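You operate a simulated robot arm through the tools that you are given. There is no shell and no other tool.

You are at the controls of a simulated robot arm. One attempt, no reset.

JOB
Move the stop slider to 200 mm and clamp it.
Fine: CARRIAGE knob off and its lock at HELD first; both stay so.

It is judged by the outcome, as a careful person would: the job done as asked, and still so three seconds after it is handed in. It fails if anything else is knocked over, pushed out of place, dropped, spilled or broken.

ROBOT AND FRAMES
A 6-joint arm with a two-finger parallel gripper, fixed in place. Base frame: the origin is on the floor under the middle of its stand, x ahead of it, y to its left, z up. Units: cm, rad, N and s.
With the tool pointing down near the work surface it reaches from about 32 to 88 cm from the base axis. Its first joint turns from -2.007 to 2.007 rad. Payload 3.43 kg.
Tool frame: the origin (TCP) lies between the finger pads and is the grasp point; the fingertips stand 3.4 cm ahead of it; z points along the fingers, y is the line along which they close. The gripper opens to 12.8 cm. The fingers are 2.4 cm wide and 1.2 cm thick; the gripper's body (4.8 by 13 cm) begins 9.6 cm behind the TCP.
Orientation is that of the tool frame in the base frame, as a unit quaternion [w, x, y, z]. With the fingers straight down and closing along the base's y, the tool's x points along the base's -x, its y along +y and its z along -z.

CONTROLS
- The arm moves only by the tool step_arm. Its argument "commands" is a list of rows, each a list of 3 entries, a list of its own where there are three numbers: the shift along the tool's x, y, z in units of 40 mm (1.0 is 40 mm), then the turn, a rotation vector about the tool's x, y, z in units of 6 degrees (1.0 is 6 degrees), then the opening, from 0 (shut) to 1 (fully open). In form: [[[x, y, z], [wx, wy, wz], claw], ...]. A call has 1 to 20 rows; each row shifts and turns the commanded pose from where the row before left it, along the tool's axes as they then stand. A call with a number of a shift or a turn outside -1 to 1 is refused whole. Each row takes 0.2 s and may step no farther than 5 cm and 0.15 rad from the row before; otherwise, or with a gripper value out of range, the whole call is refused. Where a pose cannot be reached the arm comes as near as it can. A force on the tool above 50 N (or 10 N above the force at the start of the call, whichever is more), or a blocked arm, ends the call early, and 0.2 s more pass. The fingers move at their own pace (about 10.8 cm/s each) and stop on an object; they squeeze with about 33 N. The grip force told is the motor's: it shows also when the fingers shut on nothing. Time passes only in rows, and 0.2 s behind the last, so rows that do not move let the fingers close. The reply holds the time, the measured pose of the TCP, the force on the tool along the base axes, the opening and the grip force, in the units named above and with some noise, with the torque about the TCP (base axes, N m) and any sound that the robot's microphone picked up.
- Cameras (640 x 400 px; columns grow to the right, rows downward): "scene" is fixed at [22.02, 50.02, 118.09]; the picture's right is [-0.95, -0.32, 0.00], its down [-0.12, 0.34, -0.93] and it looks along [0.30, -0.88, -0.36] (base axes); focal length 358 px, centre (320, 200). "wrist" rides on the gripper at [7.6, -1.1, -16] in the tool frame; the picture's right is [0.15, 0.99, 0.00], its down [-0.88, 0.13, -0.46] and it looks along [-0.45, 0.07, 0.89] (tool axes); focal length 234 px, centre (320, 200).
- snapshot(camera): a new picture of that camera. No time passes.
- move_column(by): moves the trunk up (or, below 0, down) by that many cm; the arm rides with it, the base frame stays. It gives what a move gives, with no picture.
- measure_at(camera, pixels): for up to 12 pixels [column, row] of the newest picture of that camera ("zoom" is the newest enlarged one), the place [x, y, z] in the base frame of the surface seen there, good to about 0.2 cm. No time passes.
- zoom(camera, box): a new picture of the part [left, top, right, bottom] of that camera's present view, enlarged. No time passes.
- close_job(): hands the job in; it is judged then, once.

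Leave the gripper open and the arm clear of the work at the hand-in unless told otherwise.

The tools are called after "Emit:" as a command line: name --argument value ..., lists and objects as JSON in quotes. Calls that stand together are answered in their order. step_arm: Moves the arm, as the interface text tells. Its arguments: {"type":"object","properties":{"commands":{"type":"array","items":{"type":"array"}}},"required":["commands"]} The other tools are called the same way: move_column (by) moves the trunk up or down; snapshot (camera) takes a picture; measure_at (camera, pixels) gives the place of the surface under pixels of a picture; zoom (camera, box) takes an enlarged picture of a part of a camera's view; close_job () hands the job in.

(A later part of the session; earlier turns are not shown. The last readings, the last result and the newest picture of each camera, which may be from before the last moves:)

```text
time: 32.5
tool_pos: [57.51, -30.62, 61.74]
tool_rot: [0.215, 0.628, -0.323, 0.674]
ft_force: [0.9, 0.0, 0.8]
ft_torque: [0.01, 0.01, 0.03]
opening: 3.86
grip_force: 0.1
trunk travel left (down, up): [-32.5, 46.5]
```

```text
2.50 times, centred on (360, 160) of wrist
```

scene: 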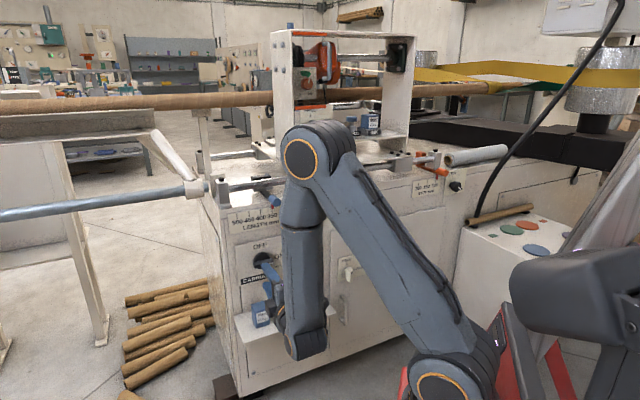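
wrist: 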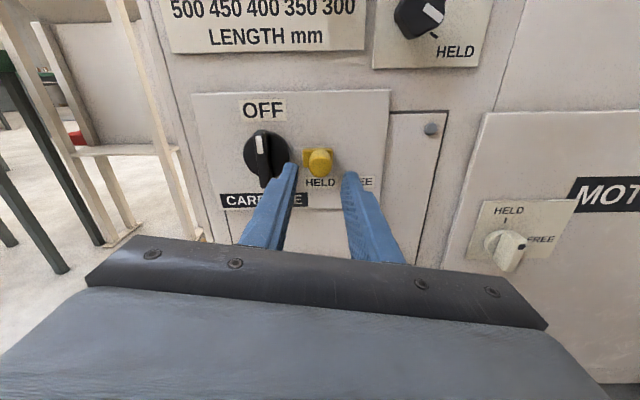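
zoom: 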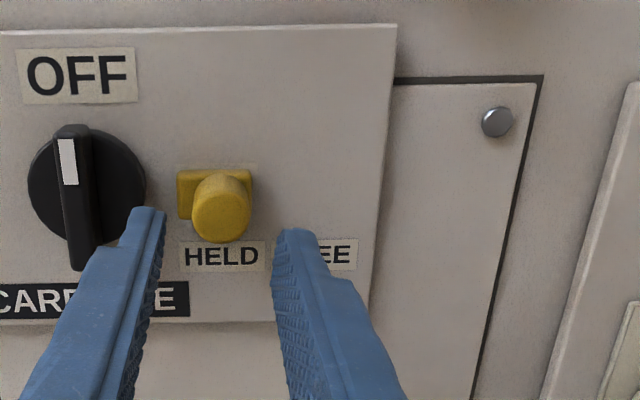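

The mark points at OFF and the yellow lock sits over HELD. Next is the stop clamp knob at about u = -50, z = 74.5. I'll take the scene picture and check what stands in front of the machine on that side (hose, white box).

Emit:
snapshot --camera "scene"

Emit:
measure_at --camera "scene" --pixels '[[462, 245], [480, 215], [520, 160], [560, 110], [605, 40], [500, 230], [530, 250], [460, 280], [475, 235], [500, 215], [600, 100], [560, 300]]'

```text
taken
```

scene: 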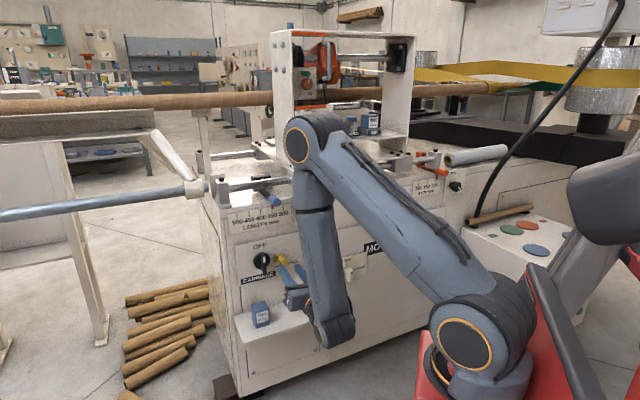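

```text
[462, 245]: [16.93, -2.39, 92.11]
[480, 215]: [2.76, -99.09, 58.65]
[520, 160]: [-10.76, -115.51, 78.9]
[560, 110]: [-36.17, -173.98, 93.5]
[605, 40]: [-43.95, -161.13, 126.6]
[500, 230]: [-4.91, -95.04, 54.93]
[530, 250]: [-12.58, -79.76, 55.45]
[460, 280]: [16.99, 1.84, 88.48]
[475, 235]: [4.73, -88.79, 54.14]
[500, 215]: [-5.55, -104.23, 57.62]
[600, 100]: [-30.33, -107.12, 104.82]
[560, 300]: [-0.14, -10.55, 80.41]
```

Nothing stands near the stop knob: the hose is at u < -65 and the white box top is at z ≈ 55. To pass in front of the base without over-folding, I'll raise the trunk and work with the shoulder higher. First I'll roll the tool back 80.6° so its x points right, still at the standoff.

Emit:
step_arm --commands '[[[0, 0, 0], [0, 0, 1], 0.3], [[0, 0, 0], [0, 0, 1], 0.3], [[0, 0, 0], [0, 0, 1], 0.3], [[0, 0, 0], [0, 0, 1], 0.3], [[0, 0, 0], [0, 0, 1], 0.3], [[0, 0, 0], [0, 0, 1], 0.3], [[0, 0, 0], [0, 0, 1], 0.3], [[0, 0, 0], [0, 0, 1], 0.3], [[0, 0, 0], [0, 0, 1], 0.3], [[0, 0, 0], [0, 0, 1], 0.3], [[0, 0, 0], [0, 0, 1], 0.3], [[0, 0, 0], [0, 0, 1], 0.3], [[0, 0, 0], [0, 0, 1], 0.3], [[0, 0, 0], [0, 0, 0.43], 0.3], [[0, 0, 0], [0, 0, 0], 0.3]]'

Emit:
move_column --by 30

```text
time: 35.8
tool_pos: [57.6, -30.77, 61.8]
tool_rot: [-0.272, 0.27, -0.653, 0.654]
ft_force: [0.1, -0.7, -0.4]
ft_torque: [0.01, 0.01, -0.02]
opening: 3.84
grip_force: 0.0
trunk travel left (down, up): [-32.5, 46.5]
```

```text
time: 38.8
tool_pos: [57.65, -30.68, 91.72]
tool_rot: [-0.271, 0.271, -0.652, 0.654]
ft_force: [0.3, -0.2, 0.8]
ft_torque: [0.02, 0.0, -0.01]
opening: 3.83
grip_force: 0.0
trunk travel left (down, up): [-62.5, 16.5]
```

The tool axes are now x = right, y = down, z = into the machine. I'll lower 16.5 cm to z ≈ 75 in place.

Emit:
step_arm --commands '[[[0, 0.83, 0], [0, 0, 0], 0.3], [[0, 0.83, 0], [0, 0, 0], 0.3], [[0, 0.83, 0], [0, 0, 0], 0.3], [[0, 0.83, 0], [0, 0, 0], 0.3], [[0, 0.83, 0], [0, 0, 0], 0.3], [[0, 0, 0], [0, 0, 0], 0.3]]'

Emit:
step_arm --commands '[[[0.9, 0, 0], [0, 0, 0], 0.3], [[0.9, 0, 0], [0, 0, 0], 0.3], [[0.9, 0, 0], [0, 0, 0], 0.3], [[0.9, 0, 0], [0, 0, 0], 0.3], [[0.9, 0, 0], [0, 0, 0], 0.3]]'

```text
time: 40.1
tool_pos: [57.66, -30.93, 75.3]
tool_rot: [-0.27, 0.27, -0.653, 0.654]
ft_force: [0.2, -0.4, 0.0]
ft_torque: [0.0, -0.01, -0.01]
opening: 3.85
grip_force: 0.0
trunk travel left (down, up): [-62.5, 16.5]
```

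```text
time: 41.4
tool_pos: [45.15, -43.26, 75.39]
tool_rot: [-0.272, 0.271, -0.652, 0.653]
ft_force: [-0.3, -0.4, -0.1]
ft_torque: [-0.01, -0.04, -0.05]
opening: 3.83
grip_force: 0.0
trunk travel left (down, up): [-62.5, 16.5]
```

Good, no warnings (u = 1.3). I'll continue right in two batches.

Emit:
step_arm --commands '[[[0.9, 0, 0], [0, 0, 0], 0.3], [[0.9, 0, 0], [0, 0, 0], 0.3], [[0.9, 0, 0], [0, 0, 0], 0.3], [[0.9, 0, 0], [0, 0, 0], 0.3], [[0.9, 0, 0], [0, 0, 0], 0.3], [[0.9, 0, 0], [0, 0, 0], 0.3]]'

Emit:
snapshot --camera "scene"

Emit:
snapshot --camera "wrist"

```text
time: 42.8
tool_pos: [29.63, -58.64, 75.09]
tool_rot: [-0.271, 0.271, -0.652, 0.654]
ft_force: [0.7, 0.4, -0.9]
ft_torque: [-0.02, 0.02, -0.05]
opening: 3.83
grip_force: 0.0
trunk travel left (down, up): [-62.5, 16.5]
```

```text
taken
```

scene: 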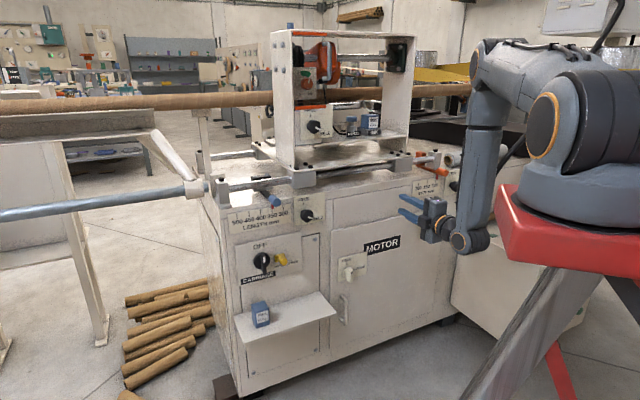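

```text
taken
```

wrist: 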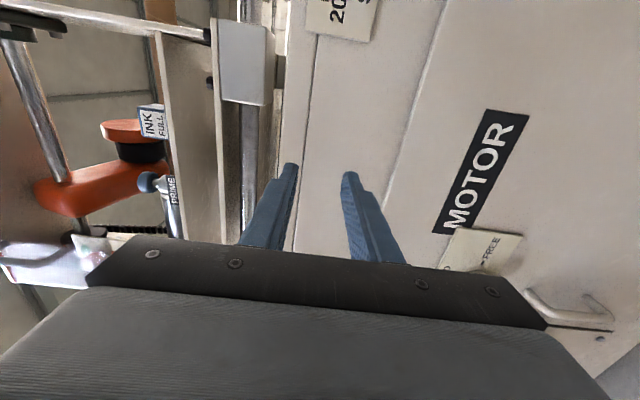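

Clear so far (u = -20.5). I'll continue right another 25 cm to u ≈ -46.

Emit:
step_arm --commands '[[[0.9, 0, 0], [0, 0, 0], 0.3], [[0.9, 0, 0], [0, 0, 0], 0.3], [[0.9, 0, 0], [0, 0, 0], 0.3], [[0.9, 0, 0], [0, 0, 0], 0.3], [[0.9, 0, 0], [0, 0, 0], 0.3], [[0.9, 0, 0], [0, 0, 0], 0.3], [[0.9, 0, 0], [0, 0, 0], 0.3]]'

Emit:
snapshot --camera "scene"

Emit:
snapshot --camera "wrist"

```text
time: 44.4
tool_pos: [11.88, -76.72, 75.33]
tool_rot: [-0.272, 0.271, -0.652, 0.654]
ft_force: [0.4, -0.1, 1.1]
ft_torque: [0.0, 0.0, -0.05]
opening: 3.86
grip_force: 0.0
trunk travel left (down, up): [-62.5, 16.5]
```

```text
taken
```

scene: 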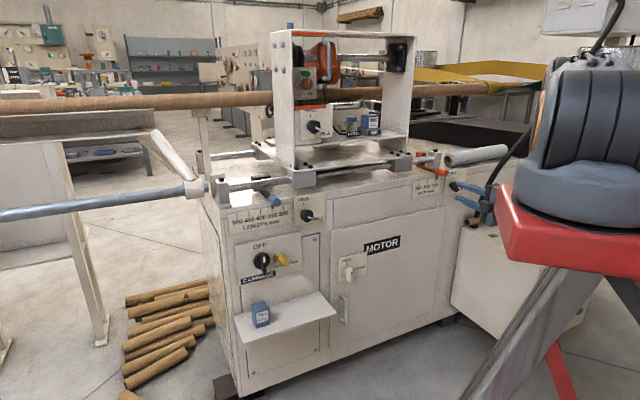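

```text
taken
```

wrist: 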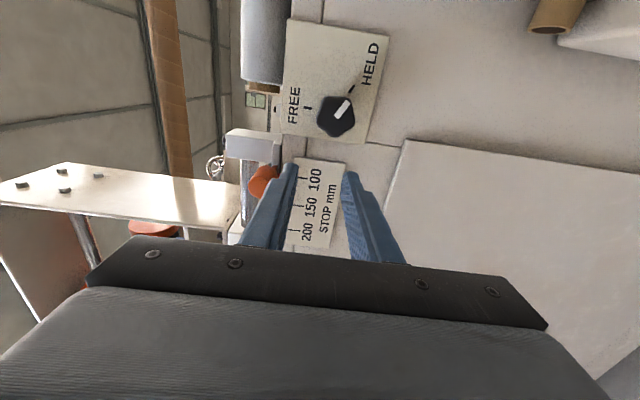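

The clamp knob is at (335,115) in the wrist view, with FREE toward the top of the machine and HELD toward lower right. I'll zoom in and measure it.

Emit:
zoom --camera "wrist" --box '[270, 20, 400, 150]'

Emit:
measure_at --camera "wrist" --pixels '[[335, 118], [345, 105], [318, 112], [350, 122], [335, 98], [335, 135], [307, 108], [354, 88], [322, 130], [350, 98], [320, 100], [348, 132]]'

```text
3.08 times, centred on (335, 85) of wrist
```

zoom: 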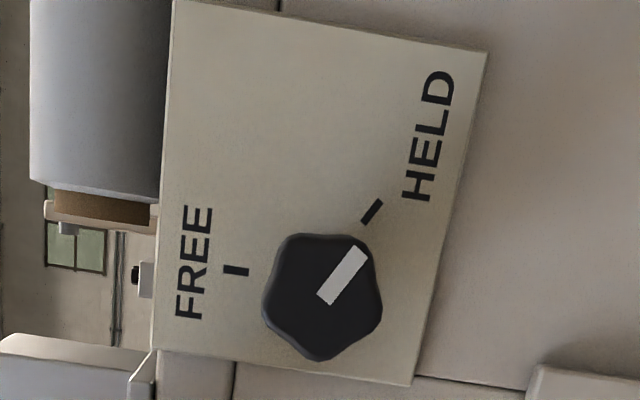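

```text
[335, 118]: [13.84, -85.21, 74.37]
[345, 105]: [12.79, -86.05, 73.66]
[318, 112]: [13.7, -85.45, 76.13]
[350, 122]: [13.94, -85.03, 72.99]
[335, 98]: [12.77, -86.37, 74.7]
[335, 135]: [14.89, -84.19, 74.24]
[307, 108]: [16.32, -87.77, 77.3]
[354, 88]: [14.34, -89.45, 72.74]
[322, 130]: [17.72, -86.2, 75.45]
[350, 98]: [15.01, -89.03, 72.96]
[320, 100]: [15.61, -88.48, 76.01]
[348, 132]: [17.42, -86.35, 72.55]
```

The knob is five-lobed, with its centre at about u = -50.5, z = 74.35 and its front at n = -70. FREE is straight up and HELD is about 31° below right, so the turn is about 120°. I'll centre on it and roll +49°, so the jaws line up with a lobe-to-flat axis and there is enough roll range to turn 120° counter-clockwise.

Emit:
step_arm --commands '[[[0.6, 0.12, 0], [0, 0, 0], 0.42], [[0.56, 0.12, 0], [0, 0, 0], 0.42], [[0, 0, 0], [0, 0, 1], 0.42], [[0, 0, 0], [0, 0, 1], 0.42], [[0, 0, 0], [0, 0, 1], 0.42], [[0, 0, 0], [0, 0, 1], 0.42], [[0, 0, 0], [0, 0, 1], 0.42], [[0, 0, 0], [0, 0, 1], 0.42], [[0, 0, 0], [0, 0, 1], 0.42], [[0, 0, 0], [0, 0, 1], 0.42], [[0, 0, 0], [0, 0, 0.17], 0.42], [[0, 0, 0], [0, 0, 0], 0.42]]'

Emit:
zoom --camera "wrist" --box '[220, 50, 420, 220]'

```text
time: 47.0
tool_pos: [8.67, -80.04, 74.21]
tool_rot: [0.519, 0.025, 0.706, -0.481]
ft_force: [0.4, -0.4, -0.6]
ft_torque: [-0.06, 0.0, -0.01]
opening: 5.4
grip_force: 0.0
trunk travel left (down, up): [-62.5, 16.5]
```

```text
2.35 times, centred on (320, 135) of wrist
```

zoom: 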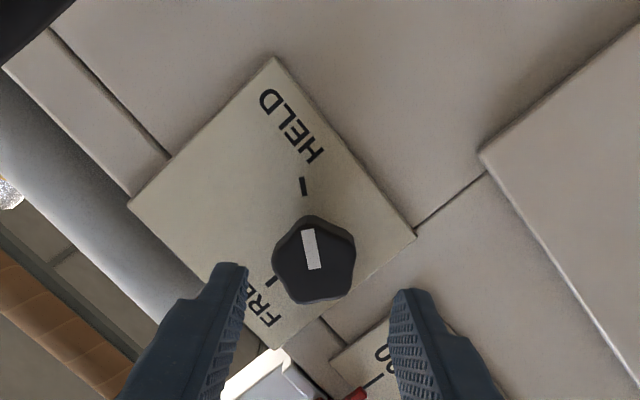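

The roll was reached (ρ ≈ 139°). The knob sits with a flat facing one jaw and a lobe facing the other, as planned. I'll measure the knob outline for centring.

Emit:
measure_at --camera "zoom" --pixels '[[313, 262], [316, 222], [350, 247], [339, 294], [294, 297], [277, 260], [308, 232], [313, 268], [304, 186], [270, 283], [235, 270], [408, 295]]'

```text
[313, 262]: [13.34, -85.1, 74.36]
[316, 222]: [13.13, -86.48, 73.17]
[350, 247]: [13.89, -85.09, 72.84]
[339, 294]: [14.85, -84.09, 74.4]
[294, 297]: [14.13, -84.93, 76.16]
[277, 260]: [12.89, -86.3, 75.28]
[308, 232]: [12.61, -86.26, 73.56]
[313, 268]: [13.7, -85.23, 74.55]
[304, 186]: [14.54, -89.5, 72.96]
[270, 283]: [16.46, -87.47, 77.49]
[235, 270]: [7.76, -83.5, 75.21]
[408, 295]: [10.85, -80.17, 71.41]
```

The knob's mean centre is u = -50.63, z = 74.37, radius about 1.8. I'll nudge the tool by -0.22 cm along y and advance 4.8 cm so the tips go just past the knob face, then check.

Emit:
step_arm --commands '[[[0, -0.056, 0.4], [0, 0, 0], 0.42], [[0, 0, 0.4], [0, 0, 0], 0.42], [[0, 0, 0.4], [0, 0, 0], 0.42], [[0, 0, 0], [0, 0, 0], 0.42]]'

Emit:
zoom --camera "wrist" --box '[220, 50, 420, 220]'

```text
time: 48.0
tool_pos: [11.73, -83.45, 74.28]
tool_rot: [0.518, 0.025, 0.706, -0.482]
ft_force: [0.2, -0.4, -0.1]
ft_torque: [-0.01, 0.01, 0.02]
opening: 5.37
grip_force: 0.1
trunk travel left (down, up): [-62.5, 16.5]
```

```text
2.35 times, centred on (320, 135) of wrist
```

zoom: 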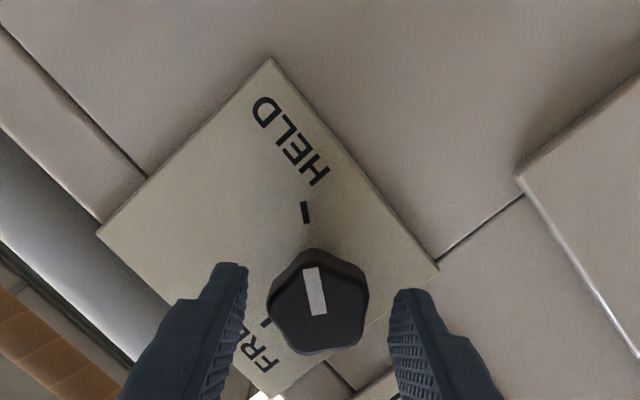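

Centred between the jaws. I'll advance 1.8 cm more and close on the knob.

Emit:
step_arm --commands '[[[0, 0, 0.22], [0, 0, 0], 0.42], [[0, 0, 0.22], [0, 0, 0], 0.42], [[0, 0, 0], [0, 0, 0], 0.3], [[0, 0, 0], [0, 0, 0], 0.2], [[0, 0, 0], [0, 0, 0], 0.15], [[0, 0, 0], [0, 0, 0], 0.15]]'

Emit:
zoom --camera "wrist" --box '[220, 50, 420, 220]'

```text
time: 49.4
tool_pos: [13.02, -84.69, 74.26]
tool_rot: [0.517, 0.025, 0.706, -0.483]
ft_force: [-0.7, -1.1, -0.7]
ft_torque: [-0.08, 0.33, -0.16]
opening: 3.41
grip_force: 45.0
trunk travel left (down, up): [-62.5, 16.5]
```

```text
2.35 times, centred on (320, 135) of wrist
```

zoom: 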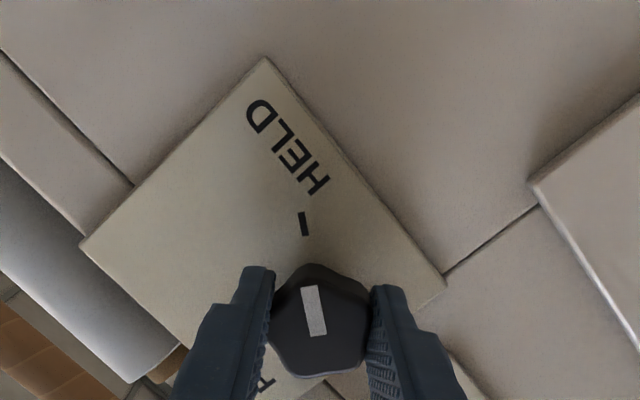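

Gripped squarely at 3.41 cm with almost no side force. I'll turn 30° counter-clockwise toward FREE and check.

Emit:
step_arm --commands '[[[0, 0, 0], [0, 0, -1], 0.15], [[0, 0, 0], [0, 0, -1], 0.15], [[0, 0, 0], [0, 0, -1], 0.15], [[0, 0, 0], [0, 0, -1], 0.15], [[0, 0, 0], [0, 0, -1], 0.15]]'

Emit:
zoom --camera "wrist" --box '[220, 50, 420, 220]'

```text
time: 50.5
tool_pos: [12.88, -84.82, 74.3]
tool_rot: [0.374, -0.158, 0.688, -0.602]
ft_force: [-3.3, -23.5, 2.1]
ft_torque: [0.14, 0.11, 0.3]
opening: 3.41
grip_force: 44.9
trunk travel left (down, up): [-62.5, 16.5]
```

```text
2.35 times, centred on (320, 135) of wrist
```

zoom: 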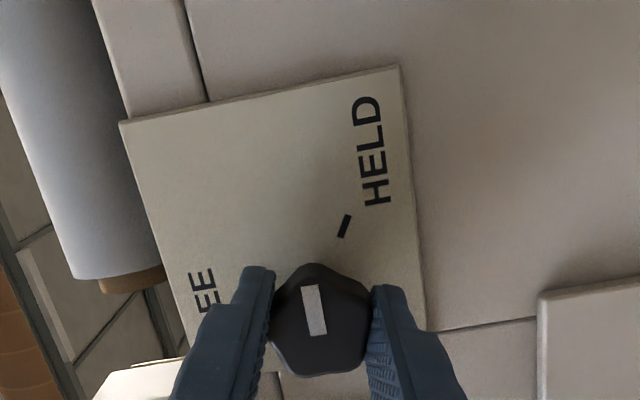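

The knob follows the fingers. I'll continue 30° more and check the force.

Emit:
step_arm --commands '[[[0, 0, 0], [0, 0, -1], 0.15], [[0, 0, 0], [0, 0, -1], 0.15], [[0, 0, 0], [0, 0, -1], 0.15], [[0, 0, 0], [0, 0, -1], 0.15], [[0, 0, 0], [0, 0, -1], 0.15]]'

Emit:
step_arm --commands '[[[0, 0, 0], [0, 0, -1], 0.15], [[0, 0, 0], [0, 0, -1], 0.15], [[0, 0, 0], [0, 0, -1], 0.15], [[0, 0, 0], [0, 0, -1], 0.15], [[0, 0, 0], [0, 0, -1], 0.15]]'

Emit:
zoom --camera "wrist" --box '[220, 50, 420, 220]'

```text
time: 51.8
tool_pos: [12.98, -84.7, 74.57]
tool_rot: [-0.206, 0.331, -0.623, 0.678]
ft_force: [-10.4, -18.9, 18.3]
ft_torque: [0.35, 0.25, 0.44]
opening: 3.39
grip_force: 45.0
trunk travel left (down, up): [-62.5, 16.5]
```

```text
time: 53.0
tool_pos: [13.0, -84.74, 74.65]
tool_rot: [-0.023, 0.482, -0.515, 0.709]
ft_force: [-16.3, -8.8, 31.3]
ft_torque: [-0.2, -0.21, -0.45]
opening: 3.4
grip_force: 44.4
trunk travel left (down, up): [-62.5, 16.5]
```

```text
2.35 times, centred on (320, 135) of wrist
```

zoom: 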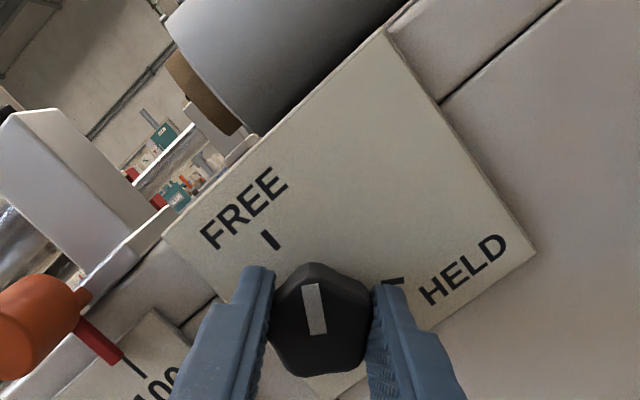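

90° turned. An upward force of 31 N shows the tool is slightly off the knob's axis. I'll shift 0.3 cm up and 0.15 cm right to relieve it, then turn the remaining 30°.

Emit:
step_arm --commands '[[[0.078, -0.032, 0], [0, 0, 0], 0.15], [[0, 0, 0], [0, 0, 0], 0.15]]'

Emit:
step_arm --commands '[[[0, 0, 0], [0, 0, -1], 0.15], [[0, 0, 0], [0, 0, -1], 0.15], [[0, 0, 0], [0, 0, -1], 0.15], [[0, 0, 0], [0, 0, -1], 0.15]]'

Emit:
zoom --camera "wrist" --box '[220, 50, 420, 220]'

```text
time: 53.5
tool_pos: [13.05, -84.71, 74.62]
tool_rot: [-0.025, 0.481, -0.518, 0.707]
ft_force: [-10.0, -6.2, 18.7]
ft_torque: [-0.6, -0.59, -1.32]
opening: 3.39
grip_force: 44.5
trunk travel left (down, up): [-62.5, 16.5]
```

```text
time: 54.5
tool_pos: [13.04, -84.61, 74.67]
tool_rot: [0.122, 0.579, -0.404, 0.698]
ft_force: [-1.9, -7.6, 18.6]
ft_torque: [0.05, 0.05, -0.11]
opening: 3.42
grip_force: 44.9
trunk travel left (down, up): [-62.5, 16.5]
```

```text
2.35 times, centred on (320, 135) of wrist
```

zoom: 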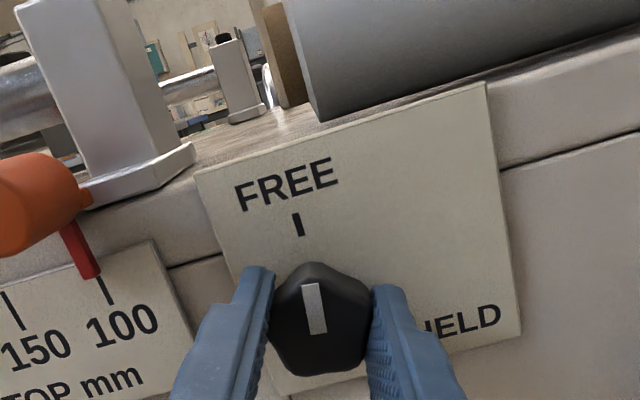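

The mark points nearly at the FREE tick. I'll add the last 6°.

Emit:
step_arm --commands '[[[0, 0, 0], [0, 0, -0.5], 0.15], [[0, 0, 0], [0, 0, -0.5], 0.15], [[0, 0, 0], [0, 0, 0], 0.15]]'

Emit:
zoom --camera "wrist" --box '[220, 50, 420, 220]'

```text
time: 55.4
tool_pos: [12.96, -84.6, 74.67]
tool_rot: [0.159, 0.599, -0.374, 0.69]
ft_force: [5.4, 1.4, 16.5]
ft_torque: [-0.64, -0.62, -0.32]
opening: 3.43
grip_force: 45.1
trunk travel left (down, up): [-62.5, 16.5]
```

```text
2.35 times, centred on (320, 135) of wrist
```

zoom: 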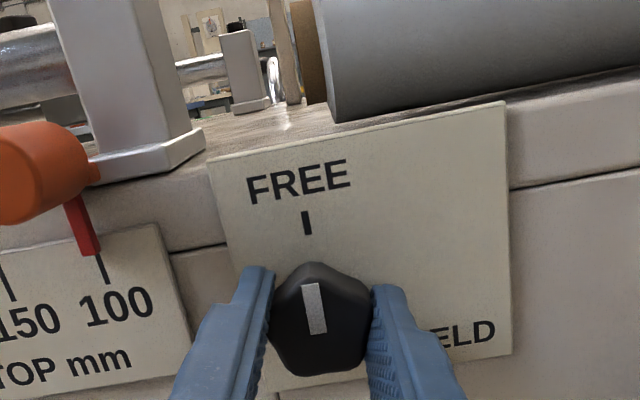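

The mark is on the FREE tick. I'll open the fingers and back straight out.

Emit:
step_arm --commands '[[[0, 0, 0], [0, 0, 0], 0.25], [[0, 0, 0], [0, 0, 0], 0.4], [[0, 0, 0], [0, 0, 0], 0.42], [[0, 0, 0], [0, 0, 0], 0.42], [[0, 0, -0.5], [0, 0, 0], 0.42], [[0, 0, -0.5], [0, 0, 0], 0.42], [[0, 0, -0.5], [0, 0, 0], 0.42], [[0, 0, 0], [0, 0, 0], 0.42]]'

Emit:
snapshot --camera "wrist"

Emit:
zoom --camera "wrist" --box '[170, 40, 410, 200]'

```text
time: 57.1
tool_pos: [8.7, -80.31, 74.69]
tool_rot: [0.158, 0.599, -0.374, 0.69]
ft_force: [-0.3, 0.4, -0.4]
ft_torque: [0.01, 0.0, 0.01]
opening: 5.39
grip_force: 0.0
trunk travel left (down, up): [-62.5, 16.5]
```

```text
taken
```

wrist: 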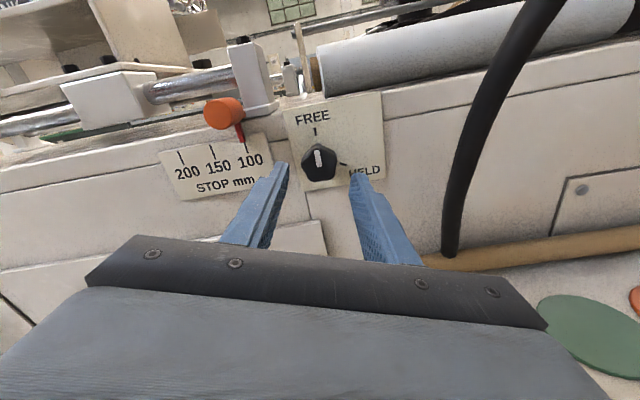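

```text
2.50 times, centred on (290, 120) of wrist
```

zoom: 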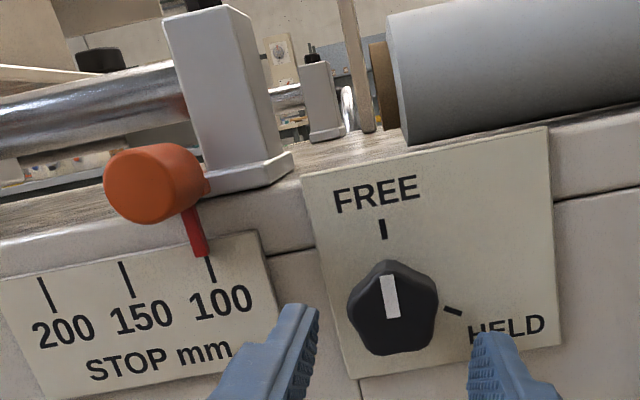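

The knob mark now points at the FREE tick, and there's a clear view of the orange handle and red pointer. I'll measure them together with the ticks.

Emit:
measure_at --camera "zoom" --pixels '[[143, 185], [112, 188], [168, 185], [140, 155], [140, 215], [195, 175], [193, 225], [202, 252], [43, 285], [121, 265], [209, 262], [388, 295]]'

Emit:
measure_at --camera "wrist" --pixels '[[180, 154], [211, 151], [246, 148], [240, 130], [244, 142], [265, 75], [205, 80], [105, 100], [60, 130], [270, 105], [236, 100]]'

```text
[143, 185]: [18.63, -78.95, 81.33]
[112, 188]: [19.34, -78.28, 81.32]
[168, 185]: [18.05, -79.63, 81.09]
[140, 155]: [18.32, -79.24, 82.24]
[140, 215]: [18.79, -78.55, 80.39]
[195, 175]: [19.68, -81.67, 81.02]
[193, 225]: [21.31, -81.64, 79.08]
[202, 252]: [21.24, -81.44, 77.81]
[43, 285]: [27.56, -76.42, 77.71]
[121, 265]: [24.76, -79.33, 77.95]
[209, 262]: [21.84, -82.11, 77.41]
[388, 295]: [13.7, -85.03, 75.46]
```

```text
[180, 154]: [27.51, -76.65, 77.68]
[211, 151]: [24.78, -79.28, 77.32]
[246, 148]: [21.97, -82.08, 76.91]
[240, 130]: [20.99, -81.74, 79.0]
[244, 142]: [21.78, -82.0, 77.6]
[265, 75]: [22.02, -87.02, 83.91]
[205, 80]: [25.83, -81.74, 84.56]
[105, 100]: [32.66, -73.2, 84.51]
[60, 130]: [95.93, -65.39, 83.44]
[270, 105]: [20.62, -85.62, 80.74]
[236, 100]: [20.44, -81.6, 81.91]
```

The handle's front centre is u = -42.6, z = 81.3, radius about 1.17, with its front at n = -69. The 200 tick is at u ≈ -34.66 and the 100 tick at u ≈ -42.5. I'll move in front of the handle, holding the standoff.

Emit:
step_arm --commands '[[[0.302, -0.813, 0], [0, 0, 0], 0.36], [[0.302, -0.813, 0], [0, 0, 0], 0.36], [[0.302, -0.813, 0], [0, 0, 0], 0.36], [[0, 0, 0], [0, 0, 0], 0.36]]'

Emit:
zoom --camera "wrist" --box '[220, 60, 440, 220]'

Emit:
snapshot --camera "scene"

```text
time: 58.1
tool_pos: [14.41, -74.62, 81.3]
tool_rot: [0.159, 0.599, -0.374, 0.69]
ft_force: [-0.4, -0.2, 0.5]
ft_torque: [-0.03, 0.0, 0.02]
opening: 4.62
grip_force: 0.1
trunk travel left (down, up): [-62.5, 16.5]
```

```text
2.50 times, centred on (330, 140) of wrist
```

zoom: 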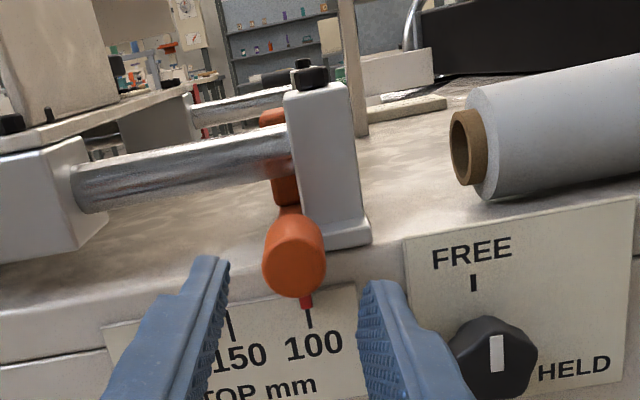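

```text
taken
```

scene: 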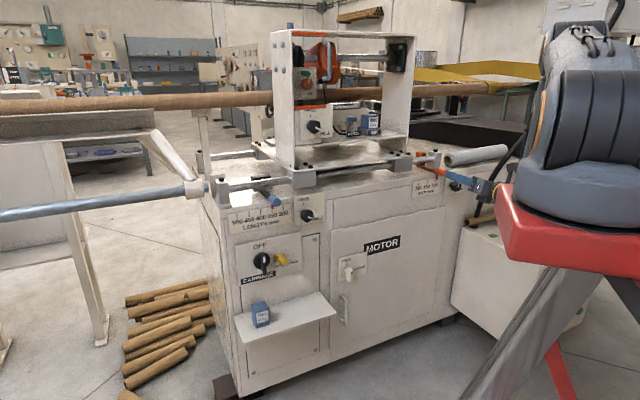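

The handle is centred between the jaws. I'll advance 5.4 cm and stop to look before closing.

Emit:
step_arm --commands '[[[0, 0, 0.45], [0, 0, 0], 0.36], [[0, 0, 0.45], [0, 0, 0], 0.36], [[0, 0, 0.45], [0, 0, 0], 0.36], [[0, 0, 0], [0, 0, 0], 0.36]]'

Emit:
zoom --camera "wrist" --box '[220, 60, 440, 220]'

```text
time: 59.1
tool_pos: [18.37, -78.53, 81.35]
tool_rot: [0.159, 0.6, -0.373, 0.69]
ft_force: [0.1, 0.3, 0.0]
ft_torque: [0.0, -0.02, 0.0]
opening: 4.61
grip_force: 0.1
trunk travel left (down, up): [-62.5, 16.5]
```

```text
2.50 times, centred on (330, 140) of wrist
```

zoom: 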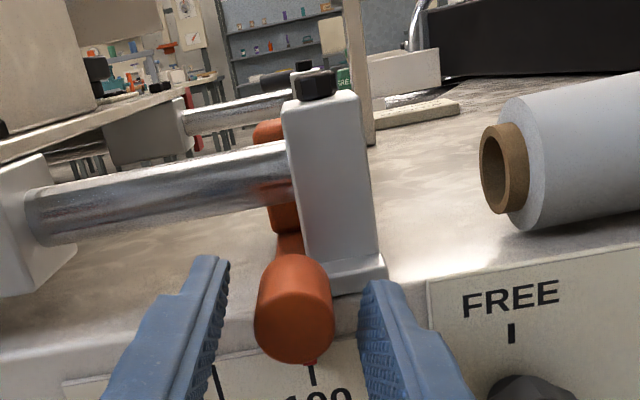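

The jaws straddle the handle with no contact. I'll close on it.

Emit:
step_arm --commands '[[[0, 0, 0], [0, 0, 0], 0.25], [[0, 0, 0], [0, 0, 0], 0.15], [[0, 0, 0], [0, 0, 0], 0.1], [[0, 0, 0], [0, 0, 0], 0.1]]'

Emit:
zoom --camera "wrist" --box '[220, 60, 440, 220]'

```text
time: 60.1
tool_pos: [18.39, -78.57, 81.28]
tool_rot: [0.159, 0.599, -0.374, 0.69]
ft_force: [1.8, -0.6, -1.3]
ft_torque: [-0.25, 0.19, -0.33]
opening: 2.44
grip_force: 44.7
trunk travel left (down, up): [-62.5, 16.5]
```

```text
2.50 times, centred on (330, 140) of wrist
```

zoom: 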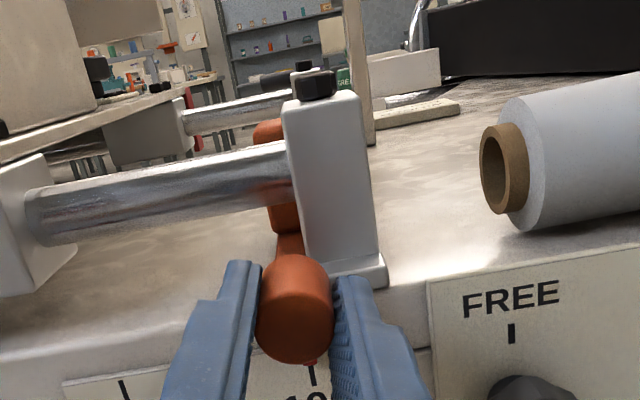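

Gripped at u = -42.55 with almost no load. I'll slide it left 2 cm in 0.5 cm steps.

Emit:
step_arm --commands '[[[-0.0407, -0.1182, 0], [0, 0, 0], 0.1], [[-0.0407, -0.1182, 0], [0, 0, 0], 0.1], [[-0.0407, -0.1182, 0], [0, 0, 0], 0.1], [[-0.0407, -0.1182, 0], [0, 0, 0], 0.1]]'

Emit:
zoom --camera "wrist" --box '[220, 60, 440, 220]'

```text
time: 61.1
tool_pos: [19.75, -77.2, 81.31]
tool_rot: [0.158, 0.6, -0.373, 0.69]
ft_force: [3.7, -4.6, -1.2]
ft_torque: [0.23, 0.32, -0.38]
opening: 2.45
grip_force: 45.0
trunk travel left (down, up): [-62.5, 16.5]
```

```text
2.50 times, centred on (330, 140) of wrist
```

zoom: 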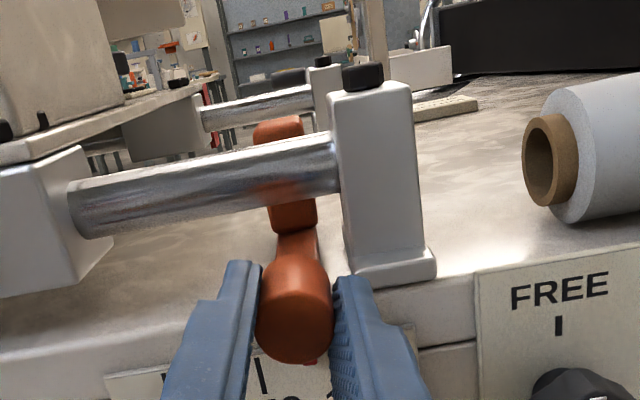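

It slides freely (u = -40.6). I'll go 5 cm further, to just short of the 200 tick, then check with the scene camera.

Emit:
step_arm --commands '[[[-0.0407, -0.1182, 0], [0, 0, 0], 0.1], [[-0.0407, -0.1182, 0], [0, 0, 0], 0.1], [[-0.0407, -0.1182, 0], [0, 0, 0], 0.1], [[-0.0407, -0.1182, 0], [0, 0, 0], 0.1], [[-0.0407, -0.1182, 0], [0, 0, 0], 0.1], [[-0.0407, -0.1182, 0], [0, 0, 0], 0.1], [[-0.0407, -0.1182, 0], [0, 0, 0], 0.1], [[-0.0407, -0.1182, 0], [0, 0, 0], 0.1], [[-0.0407, -0.1182, 0], [0, 0, 0], 0.1], [[-0.0407, -0.1182, 0], [0, 0, 0], 0.1], [[0, 0, 0], [0, 0, 0], 0.1]]'

Emit:
zoom --camera "wrist" --box '[220, 60, 440, 220]'

Emit:
zoom --camera "scene" --box '[380, 140, 480, 210]'

```text
time: 63.5
tool_pos: [23.33, -73.66, 81.19]
tool_rot: [0.159, 0.599, -0.375, 0.69]
ft_force: [-9.6, 7.6, -1.4]
ft_torque: [-0.2, 0.37, -0.15]
opening: 2.43
grip_force: 44.9
trunk travel left (down, up): [-62.5, 16.5]
```

```text
2.50 times, centred on (330, 140) of wrist
```

zoom: 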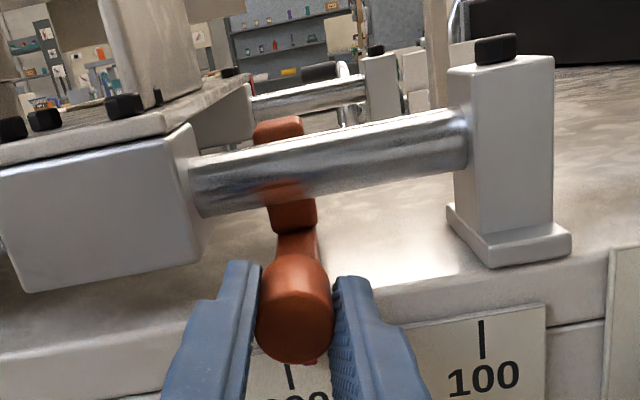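

```text
5.71 times, centred on (430, 175) of scene
```

zoom: 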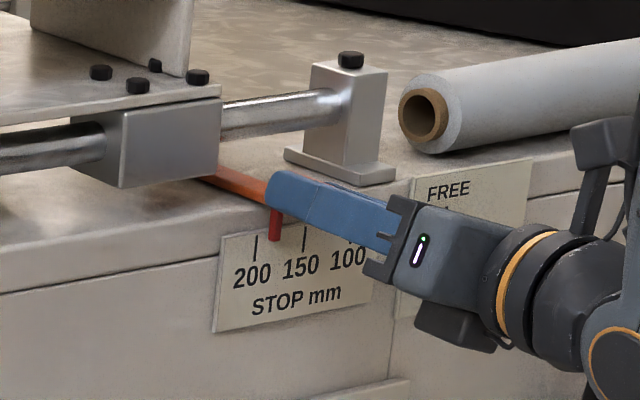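

The pointer is about 0.9 cm short of 200 (u = -35.6). I'll move 0.85 cm more and zoom in tightly on pointer and tick.

Emit:
step_arm --commands '[[[-0.035, -0.1005, 0], [0, 0, 0], 0.1], [[-0.035, -0.1005, 0], [0, 0, 0], 0.1], [[0, 0, 0], [0, 0, 0], 0.1]]'

Emit:
zoom --camera "scene" --box '[408, 165, 448, 193]'

Emit:
zoom --camera "wrist" --box '[280, 130, 380, 220]'

```text
time: 64.3
tool_pos: [23.73, -73.01, 81.23]
tool_rot: [0.159, 0.599, -0.375, 0.69]
ft_force: [-9.8, 8.6, -0.7]
ft_torque: [-0.44, -0.05, -0.42]
opening: 2.44
grip_force: 44.9
trunk travel left (down, up): [-62.5, 16.5]
```

```text
14.29 times, centred on (428, 179) of scene
```

zoom: 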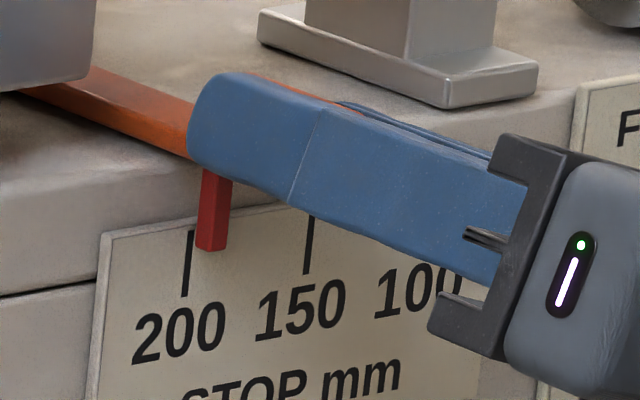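

```text
4.44 times, centred on (330, 175) of wrist
```

zoom: 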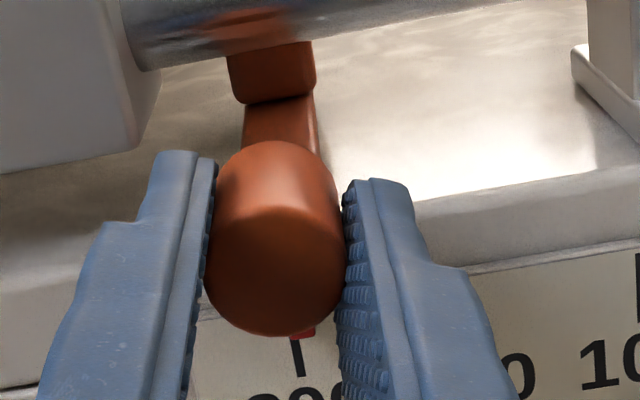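

The TCP is at u ≈ -34.85. Allowing for parallax, the pointer looks about 0.2 cm short of the 200 tick. I'll zoom in tighter on both views to judge it.

Emit:
zoom --camera "wrist" --box '[310, 190, 350, 215]'

Emit:
measure_at --camera "zoom" --pixels '[[300, 260], [320, 255], [280, 300], [290, 330], [320, 320]]'

Emit:
zoom --camera "scene" --box '[414, 174, 434, 188]'

```text
16.00 times, centred on (330, 202) of wrist
```

zoom: 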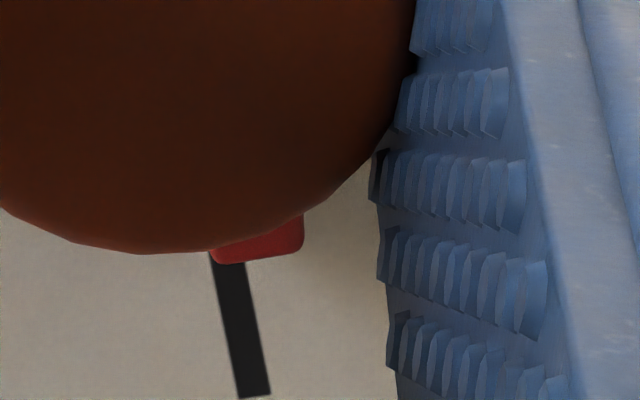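

```text
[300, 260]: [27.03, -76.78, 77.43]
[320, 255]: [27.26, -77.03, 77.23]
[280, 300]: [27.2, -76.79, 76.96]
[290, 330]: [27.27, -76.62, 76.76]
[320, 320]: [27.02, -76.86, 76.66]
```

```text
16.00 times, centred on (424, 181) of scene
```

zoom: 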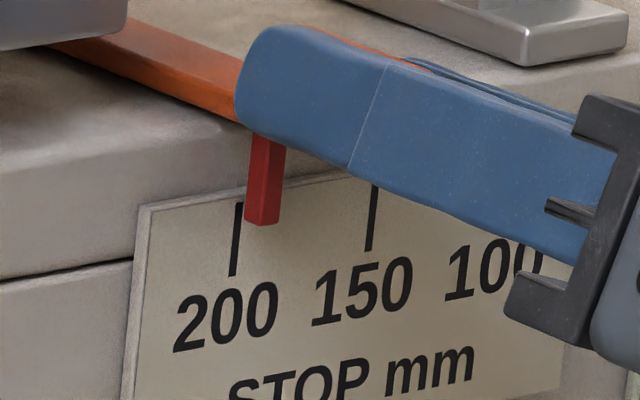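

Both views agree that the pointer is about 0.2 cm short. I'll move 0.2 cm further left and re-check.

Emit:
step_arm --commands '[[[-0.0163, -0.0473, 0], [0, 0, 0], 0.1], [[0, 0, 0], [0, 0, 0], 0.1]]'

Emit:
zoom --camera "wrist" --box '[310, 190, 350, 215]'

Emit:
zoom --camera "scene" --box '[414, 174, 434, 188]'

```text
time: 65.0
tool_pos: [23.94, -72.92, 81.28]
tool_rot: [0.159, 0.599, -0.374, 0.69]
ft_force: [-8.1, 6.7, 0.1]
ft_torque: [-0.14, 0.14, -0.4]
opening: 2.42
grip_force: 44.8
trunk travel left (down, up): [-62.5, 16.5]
```

```text
16.00 times, centred on (330, 202) of wrist
```

zoom: 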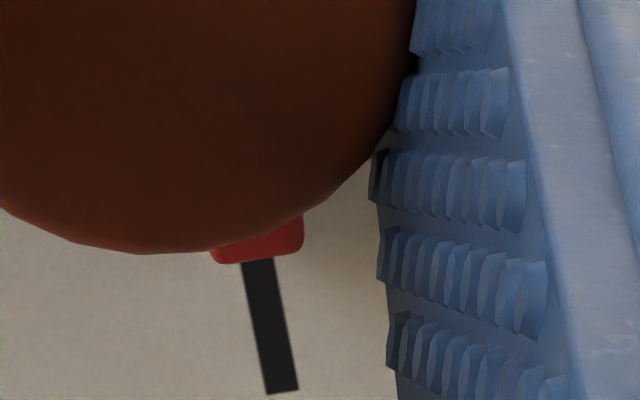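

```text
16.00 times, centred on (424, 181) of scene
```

zoom: 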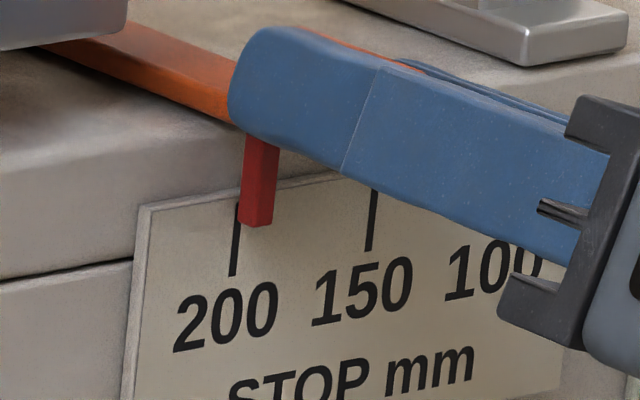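

The pointer is now centred on the 200 tick in the wrist view, and the scene view agrees within parallax. I'll open gently, back out, and confirm it stayed.

Emit:
step_arm --commands '[[[0, 0, 0], [0, 0, 0], 0.22], [[0, 0, 0], [0, 0, 0], 0.3], [[0, 0, 0], [0, 0, 0], 0.36], [[0, 0, 0], [0, 0, 0], 0.36], [[0, 0, -0.45], [0, 0, 0], 0.36], [[0, 0, -0.45], [0, 0, 0], 0.36], [[0, 0, -0.45], [0, 0, 0], 0.36], [[0, 0, 0], [0, 0, 0], 0.36]]'

Emit:
zoom --camera "wrist" --box '[280, 130, 360, 190]'

Emit:
zoom --camera "scene" --box '[414, 174, 434, 188]'

```text
time: 66.8
tool_pos: [20.11, -69.02, 81.19]
tool_rot: [0.16, 0.599, -0.376, 0.689]
ft_force: [-0.2, -0.3, 0.3]
ft_torque: [-0.03, 0.01, -0.01]
opening: 4.61
grip_force: 0.0
trunk travel left (down, up): [-62.5, 16.5]
```

```text
6.67 times, centred on (320, 160) of wrist
```

zoom: 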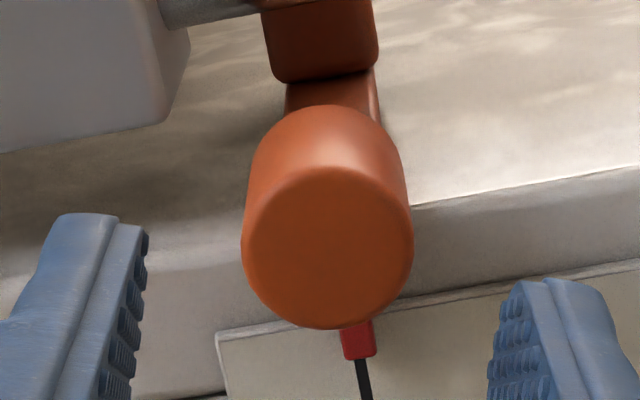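

```text
16.00 times, centred on (424, 181) of scene
```

zoom: 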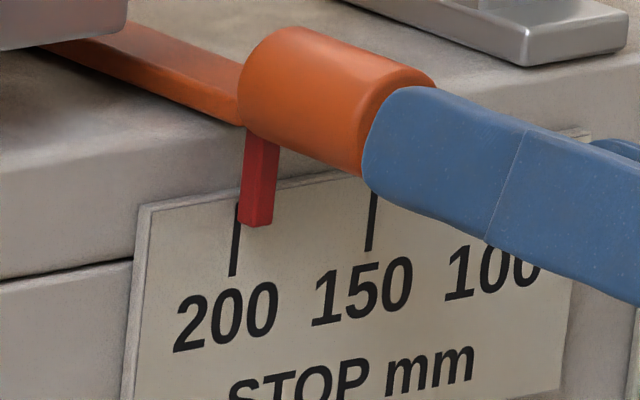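

The pointer stayed on 200 after release. Now I'll go back to the clamp knob, 16 cm right and 6.7 cm down, keeping the standoff and the same roll in which I let go of it.

Emit:
step_arm --commands '[[[-0.055, 0.869, 0], [0, 0, 0], 0.42], [[-0.055, 0.869, 0], [0, 0, 0], 0.42], [[-0.055, 0.869, 0], [0, 0, 0], 0.42], [[-0.055, 0.869, 0], [0, 0, 0], 0.42], [[-0.055, 0.869, 0], [0, 0, 0], 0.42], [[0, 0, 0], [0, 0, 0], 0.42]]'

Emit:
zoom --camera "wrist" --box '[170, 40, 410, 200]'

```text
time: 68.2
tool_pos: [8.63, -80.76, 74.41]
tool_rot: [0.158, 0.599, -0.374, 0.69]
ft_force: [-0.4, 0.4, 0.4]
ft_torque: [0.0, 0.02, 0.01]
opening: 5.38
grip_force: 0.0
trunk travel left (down, up): [-62.5, 16.5]
```

```text
2.50 times, centred on (290, 120) of wrist
```

zoom: 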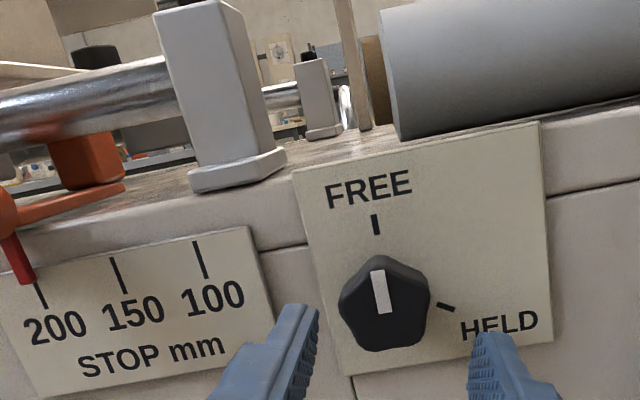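

The knob still points at FREE. I'm at u = -51.0, so I'll correct 0.35 cm to the left and advance 4.4 cm to check centring.

Emit:
step_arm --commands '[[[0, -0.09, 0.36], [0, 0, 0], 0.42], [[0, 0, 0.37], [0, 0, 0], 0.42], [[0, 0, 0.37], [0, 0, 0], 0.42], [[0, 0, 0], [0, 0, 0], 0.42]]'

Emit:
zoom --camera "wrist" --box '[220, 50, 420, 220]'

```text
time: 69.2
tool_pos: [11.98, -83.53, 74.71]
tool_rot: [0.16, 0.599, -0.374, 0.689]
ft_force: [1.1, 0.2, -0.3]
ft_torque: [0.0, -0.02, 0.01]
opening: 5.38
grip_force: 0.1
trunk travel left (down, up): [-62.5, 16.5]
```

```text
2.35 times, centred on (320, 135) of wrist
```

zoom: 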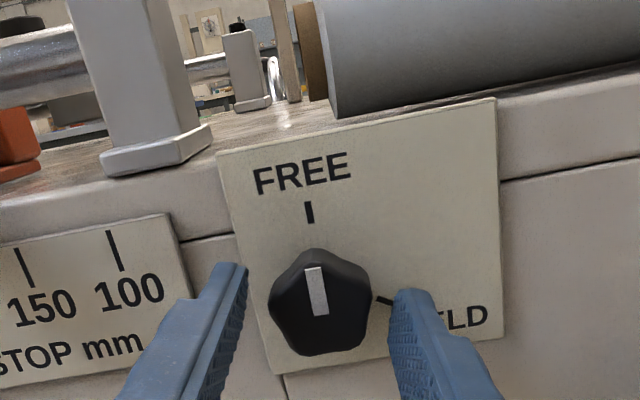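

Centred between the jaws, and the outline matches how I released it. I'll advance 1.6 cm and close.

Emit:
step_arm --commands '[[[0, 0, 0.2], [0, 0, 0], 0.42], [[0, 0, 0.2], [0, 0, 0], 0.42], [[0, 0, 0], [0, 0, 0], 0.3], [[0, 0, 0], [0, 0, 0], 0.2], [[0, 0, 0], [0, 0, 0], 0.15], [[0, 0, 0], [0, 0, 0], 0.15]]'

Emit:
zoom --camera "wrist" --box '[220, 50, 420, 220]'

```text
time: 70.5
tool_pos: [13.11, -84.63, 74.6]
tool_rot: [0.159, 0.599, -0.376, 0.689]
ft_force: [-6.4, -10.9, -5.6]
ft_torque: [0.23, 0.25, -0.42]
opening: 3.42
grip_force: 44.5
trunk travel left (down, up): [-62.5, 16.5]
```

```text
2.35 times, centred on (320, 135) of wrist
```

zoom: 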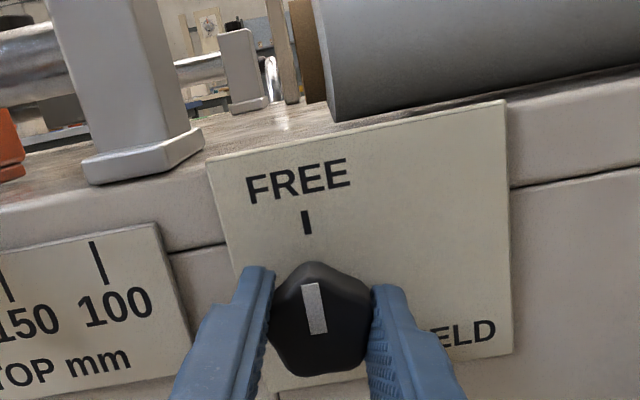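

Gripped at 3.42 cm. I'll turn clockwise (tool +z) toward HELD, first 60° in two batches.

Emit:
step_arm --commands '[[[0, 0, 0], [0, 0, 1], 0.15], [[0, 0, 0], [0, 0, 1], 0.15], [[0, 0, 0], [0, 0, 1], 0.15], [[0, 0, 0], [0, 0, 1], 0.15], [[0, 0, 0], [0, 0, 1], 0.15]]'

Emit:
step_arm --commands '[[[0, 0, 0], [0, 0, 1], 0.15], [[0, 0, 0], [0, 0, 1], 0.15], [[0, 0, 0], [0, 0, 1], 0.15], [[0, 0, 0], [0, 0, 1], 0.15], [[0, 0, 0], [0, 0, 1], 0.15]]'

Emit:
zoom --camera "wrist" --box '[220, 50, 420, 220]'

```text
time: 71.8
tool_pos: [13.13, -84.67, 74.57]
tool_rot: [-0.025, 0.481, -0.518, 0.707]
ft_force: [-19.5, -32.0, -12.2]
ft_torque: [0.22, 0.31, -0.22]
opening: 3.39
grip_force: 44.6
trunk travel left (down, up): [-62.5, 16.5]
```

```text
time: 73.0
tool_pos: [13.18, -84.75, 74.46]
tool_rot: [-0.208, 0.33, -0.625, 0.676]
ft_force: [-19.9, -27.4, -10.8]
ft_torque: [0.24, 0.27, -1.12]
opening: 3.42
grip_force: 45.2
trunk travel left (down, up): [-62.5, 16.5]
```

```text
2.35 times, centred on (320, 135) of wrist
```

zoom: 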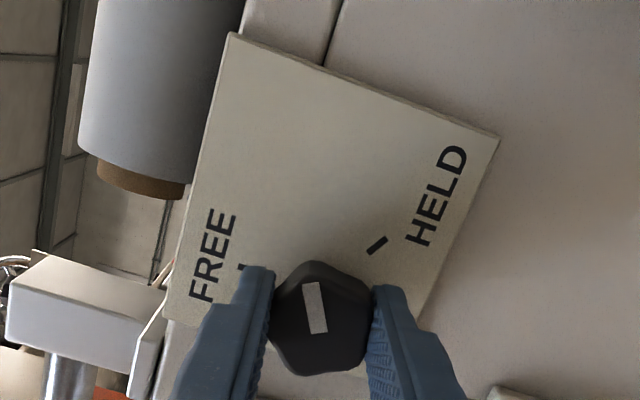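

60° done. A side force of about 33 N says the tool should sit slightly further right. I'll shift 0.25 cm right and 0.1 cm down, then continue.

Emit:
step_arm --commands '[[[0.057, 0.036, 0], [0, 0, 0], 0.15], [[0, 0, 0], [0, 0, 0], 0.15]]'

Emit:
step_arm --commands '[[[0, 0, 0], [0, 0, 1], 0.15], [[0, 0, 0], [0, 0, 1], 0.15], [[0, 0, 0], [0, 0, 1], 0.15], [[0, 0, 0], [0, 0, 1], 0.15], [[0, 0, 0], [0, 0, 1], 0.15]]'

Emit:
zoom --camera "wrist" --box '[220, 50, 420, 220]'

```text
time: 73.5
tool_pos: [12.99, -84.61, 74.55]
tool_rot: [-0.209, 0.332, -0.624, 0.676]
ft_force: [-14.5, -1.9, -2.3]
ft_torque: [-0.12, -0.1, -0.81]
opening: 3.42
grip_force: 44.8
trunk travel left (down, up): [-62.5, 16.5]
```

```text
time: 74.8
tool_pos: [13.02, -84.79, 74.48]
tool_rot: [0.376, -0.159, 0.69, -0.598]
ft_force: [-4.6, -8.7, -10.4]
ft_torque: [-0.13, -0.11, 0.97]
opening: 3.4
grip_force: 44.9
trunk travel left (down, up): [-62.5, 16.5]
```

```text
2.35 times, centred on (320, 135) of wrist
```

zoom: 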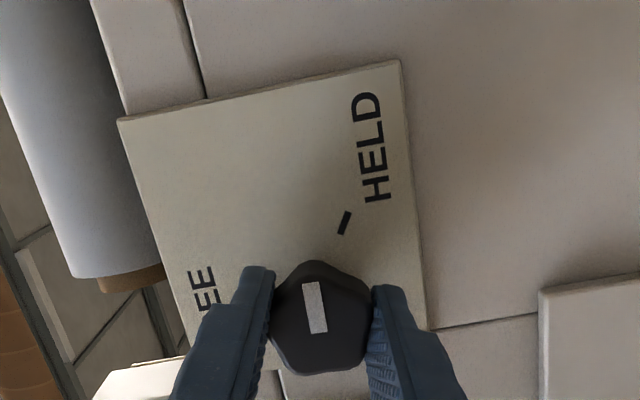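

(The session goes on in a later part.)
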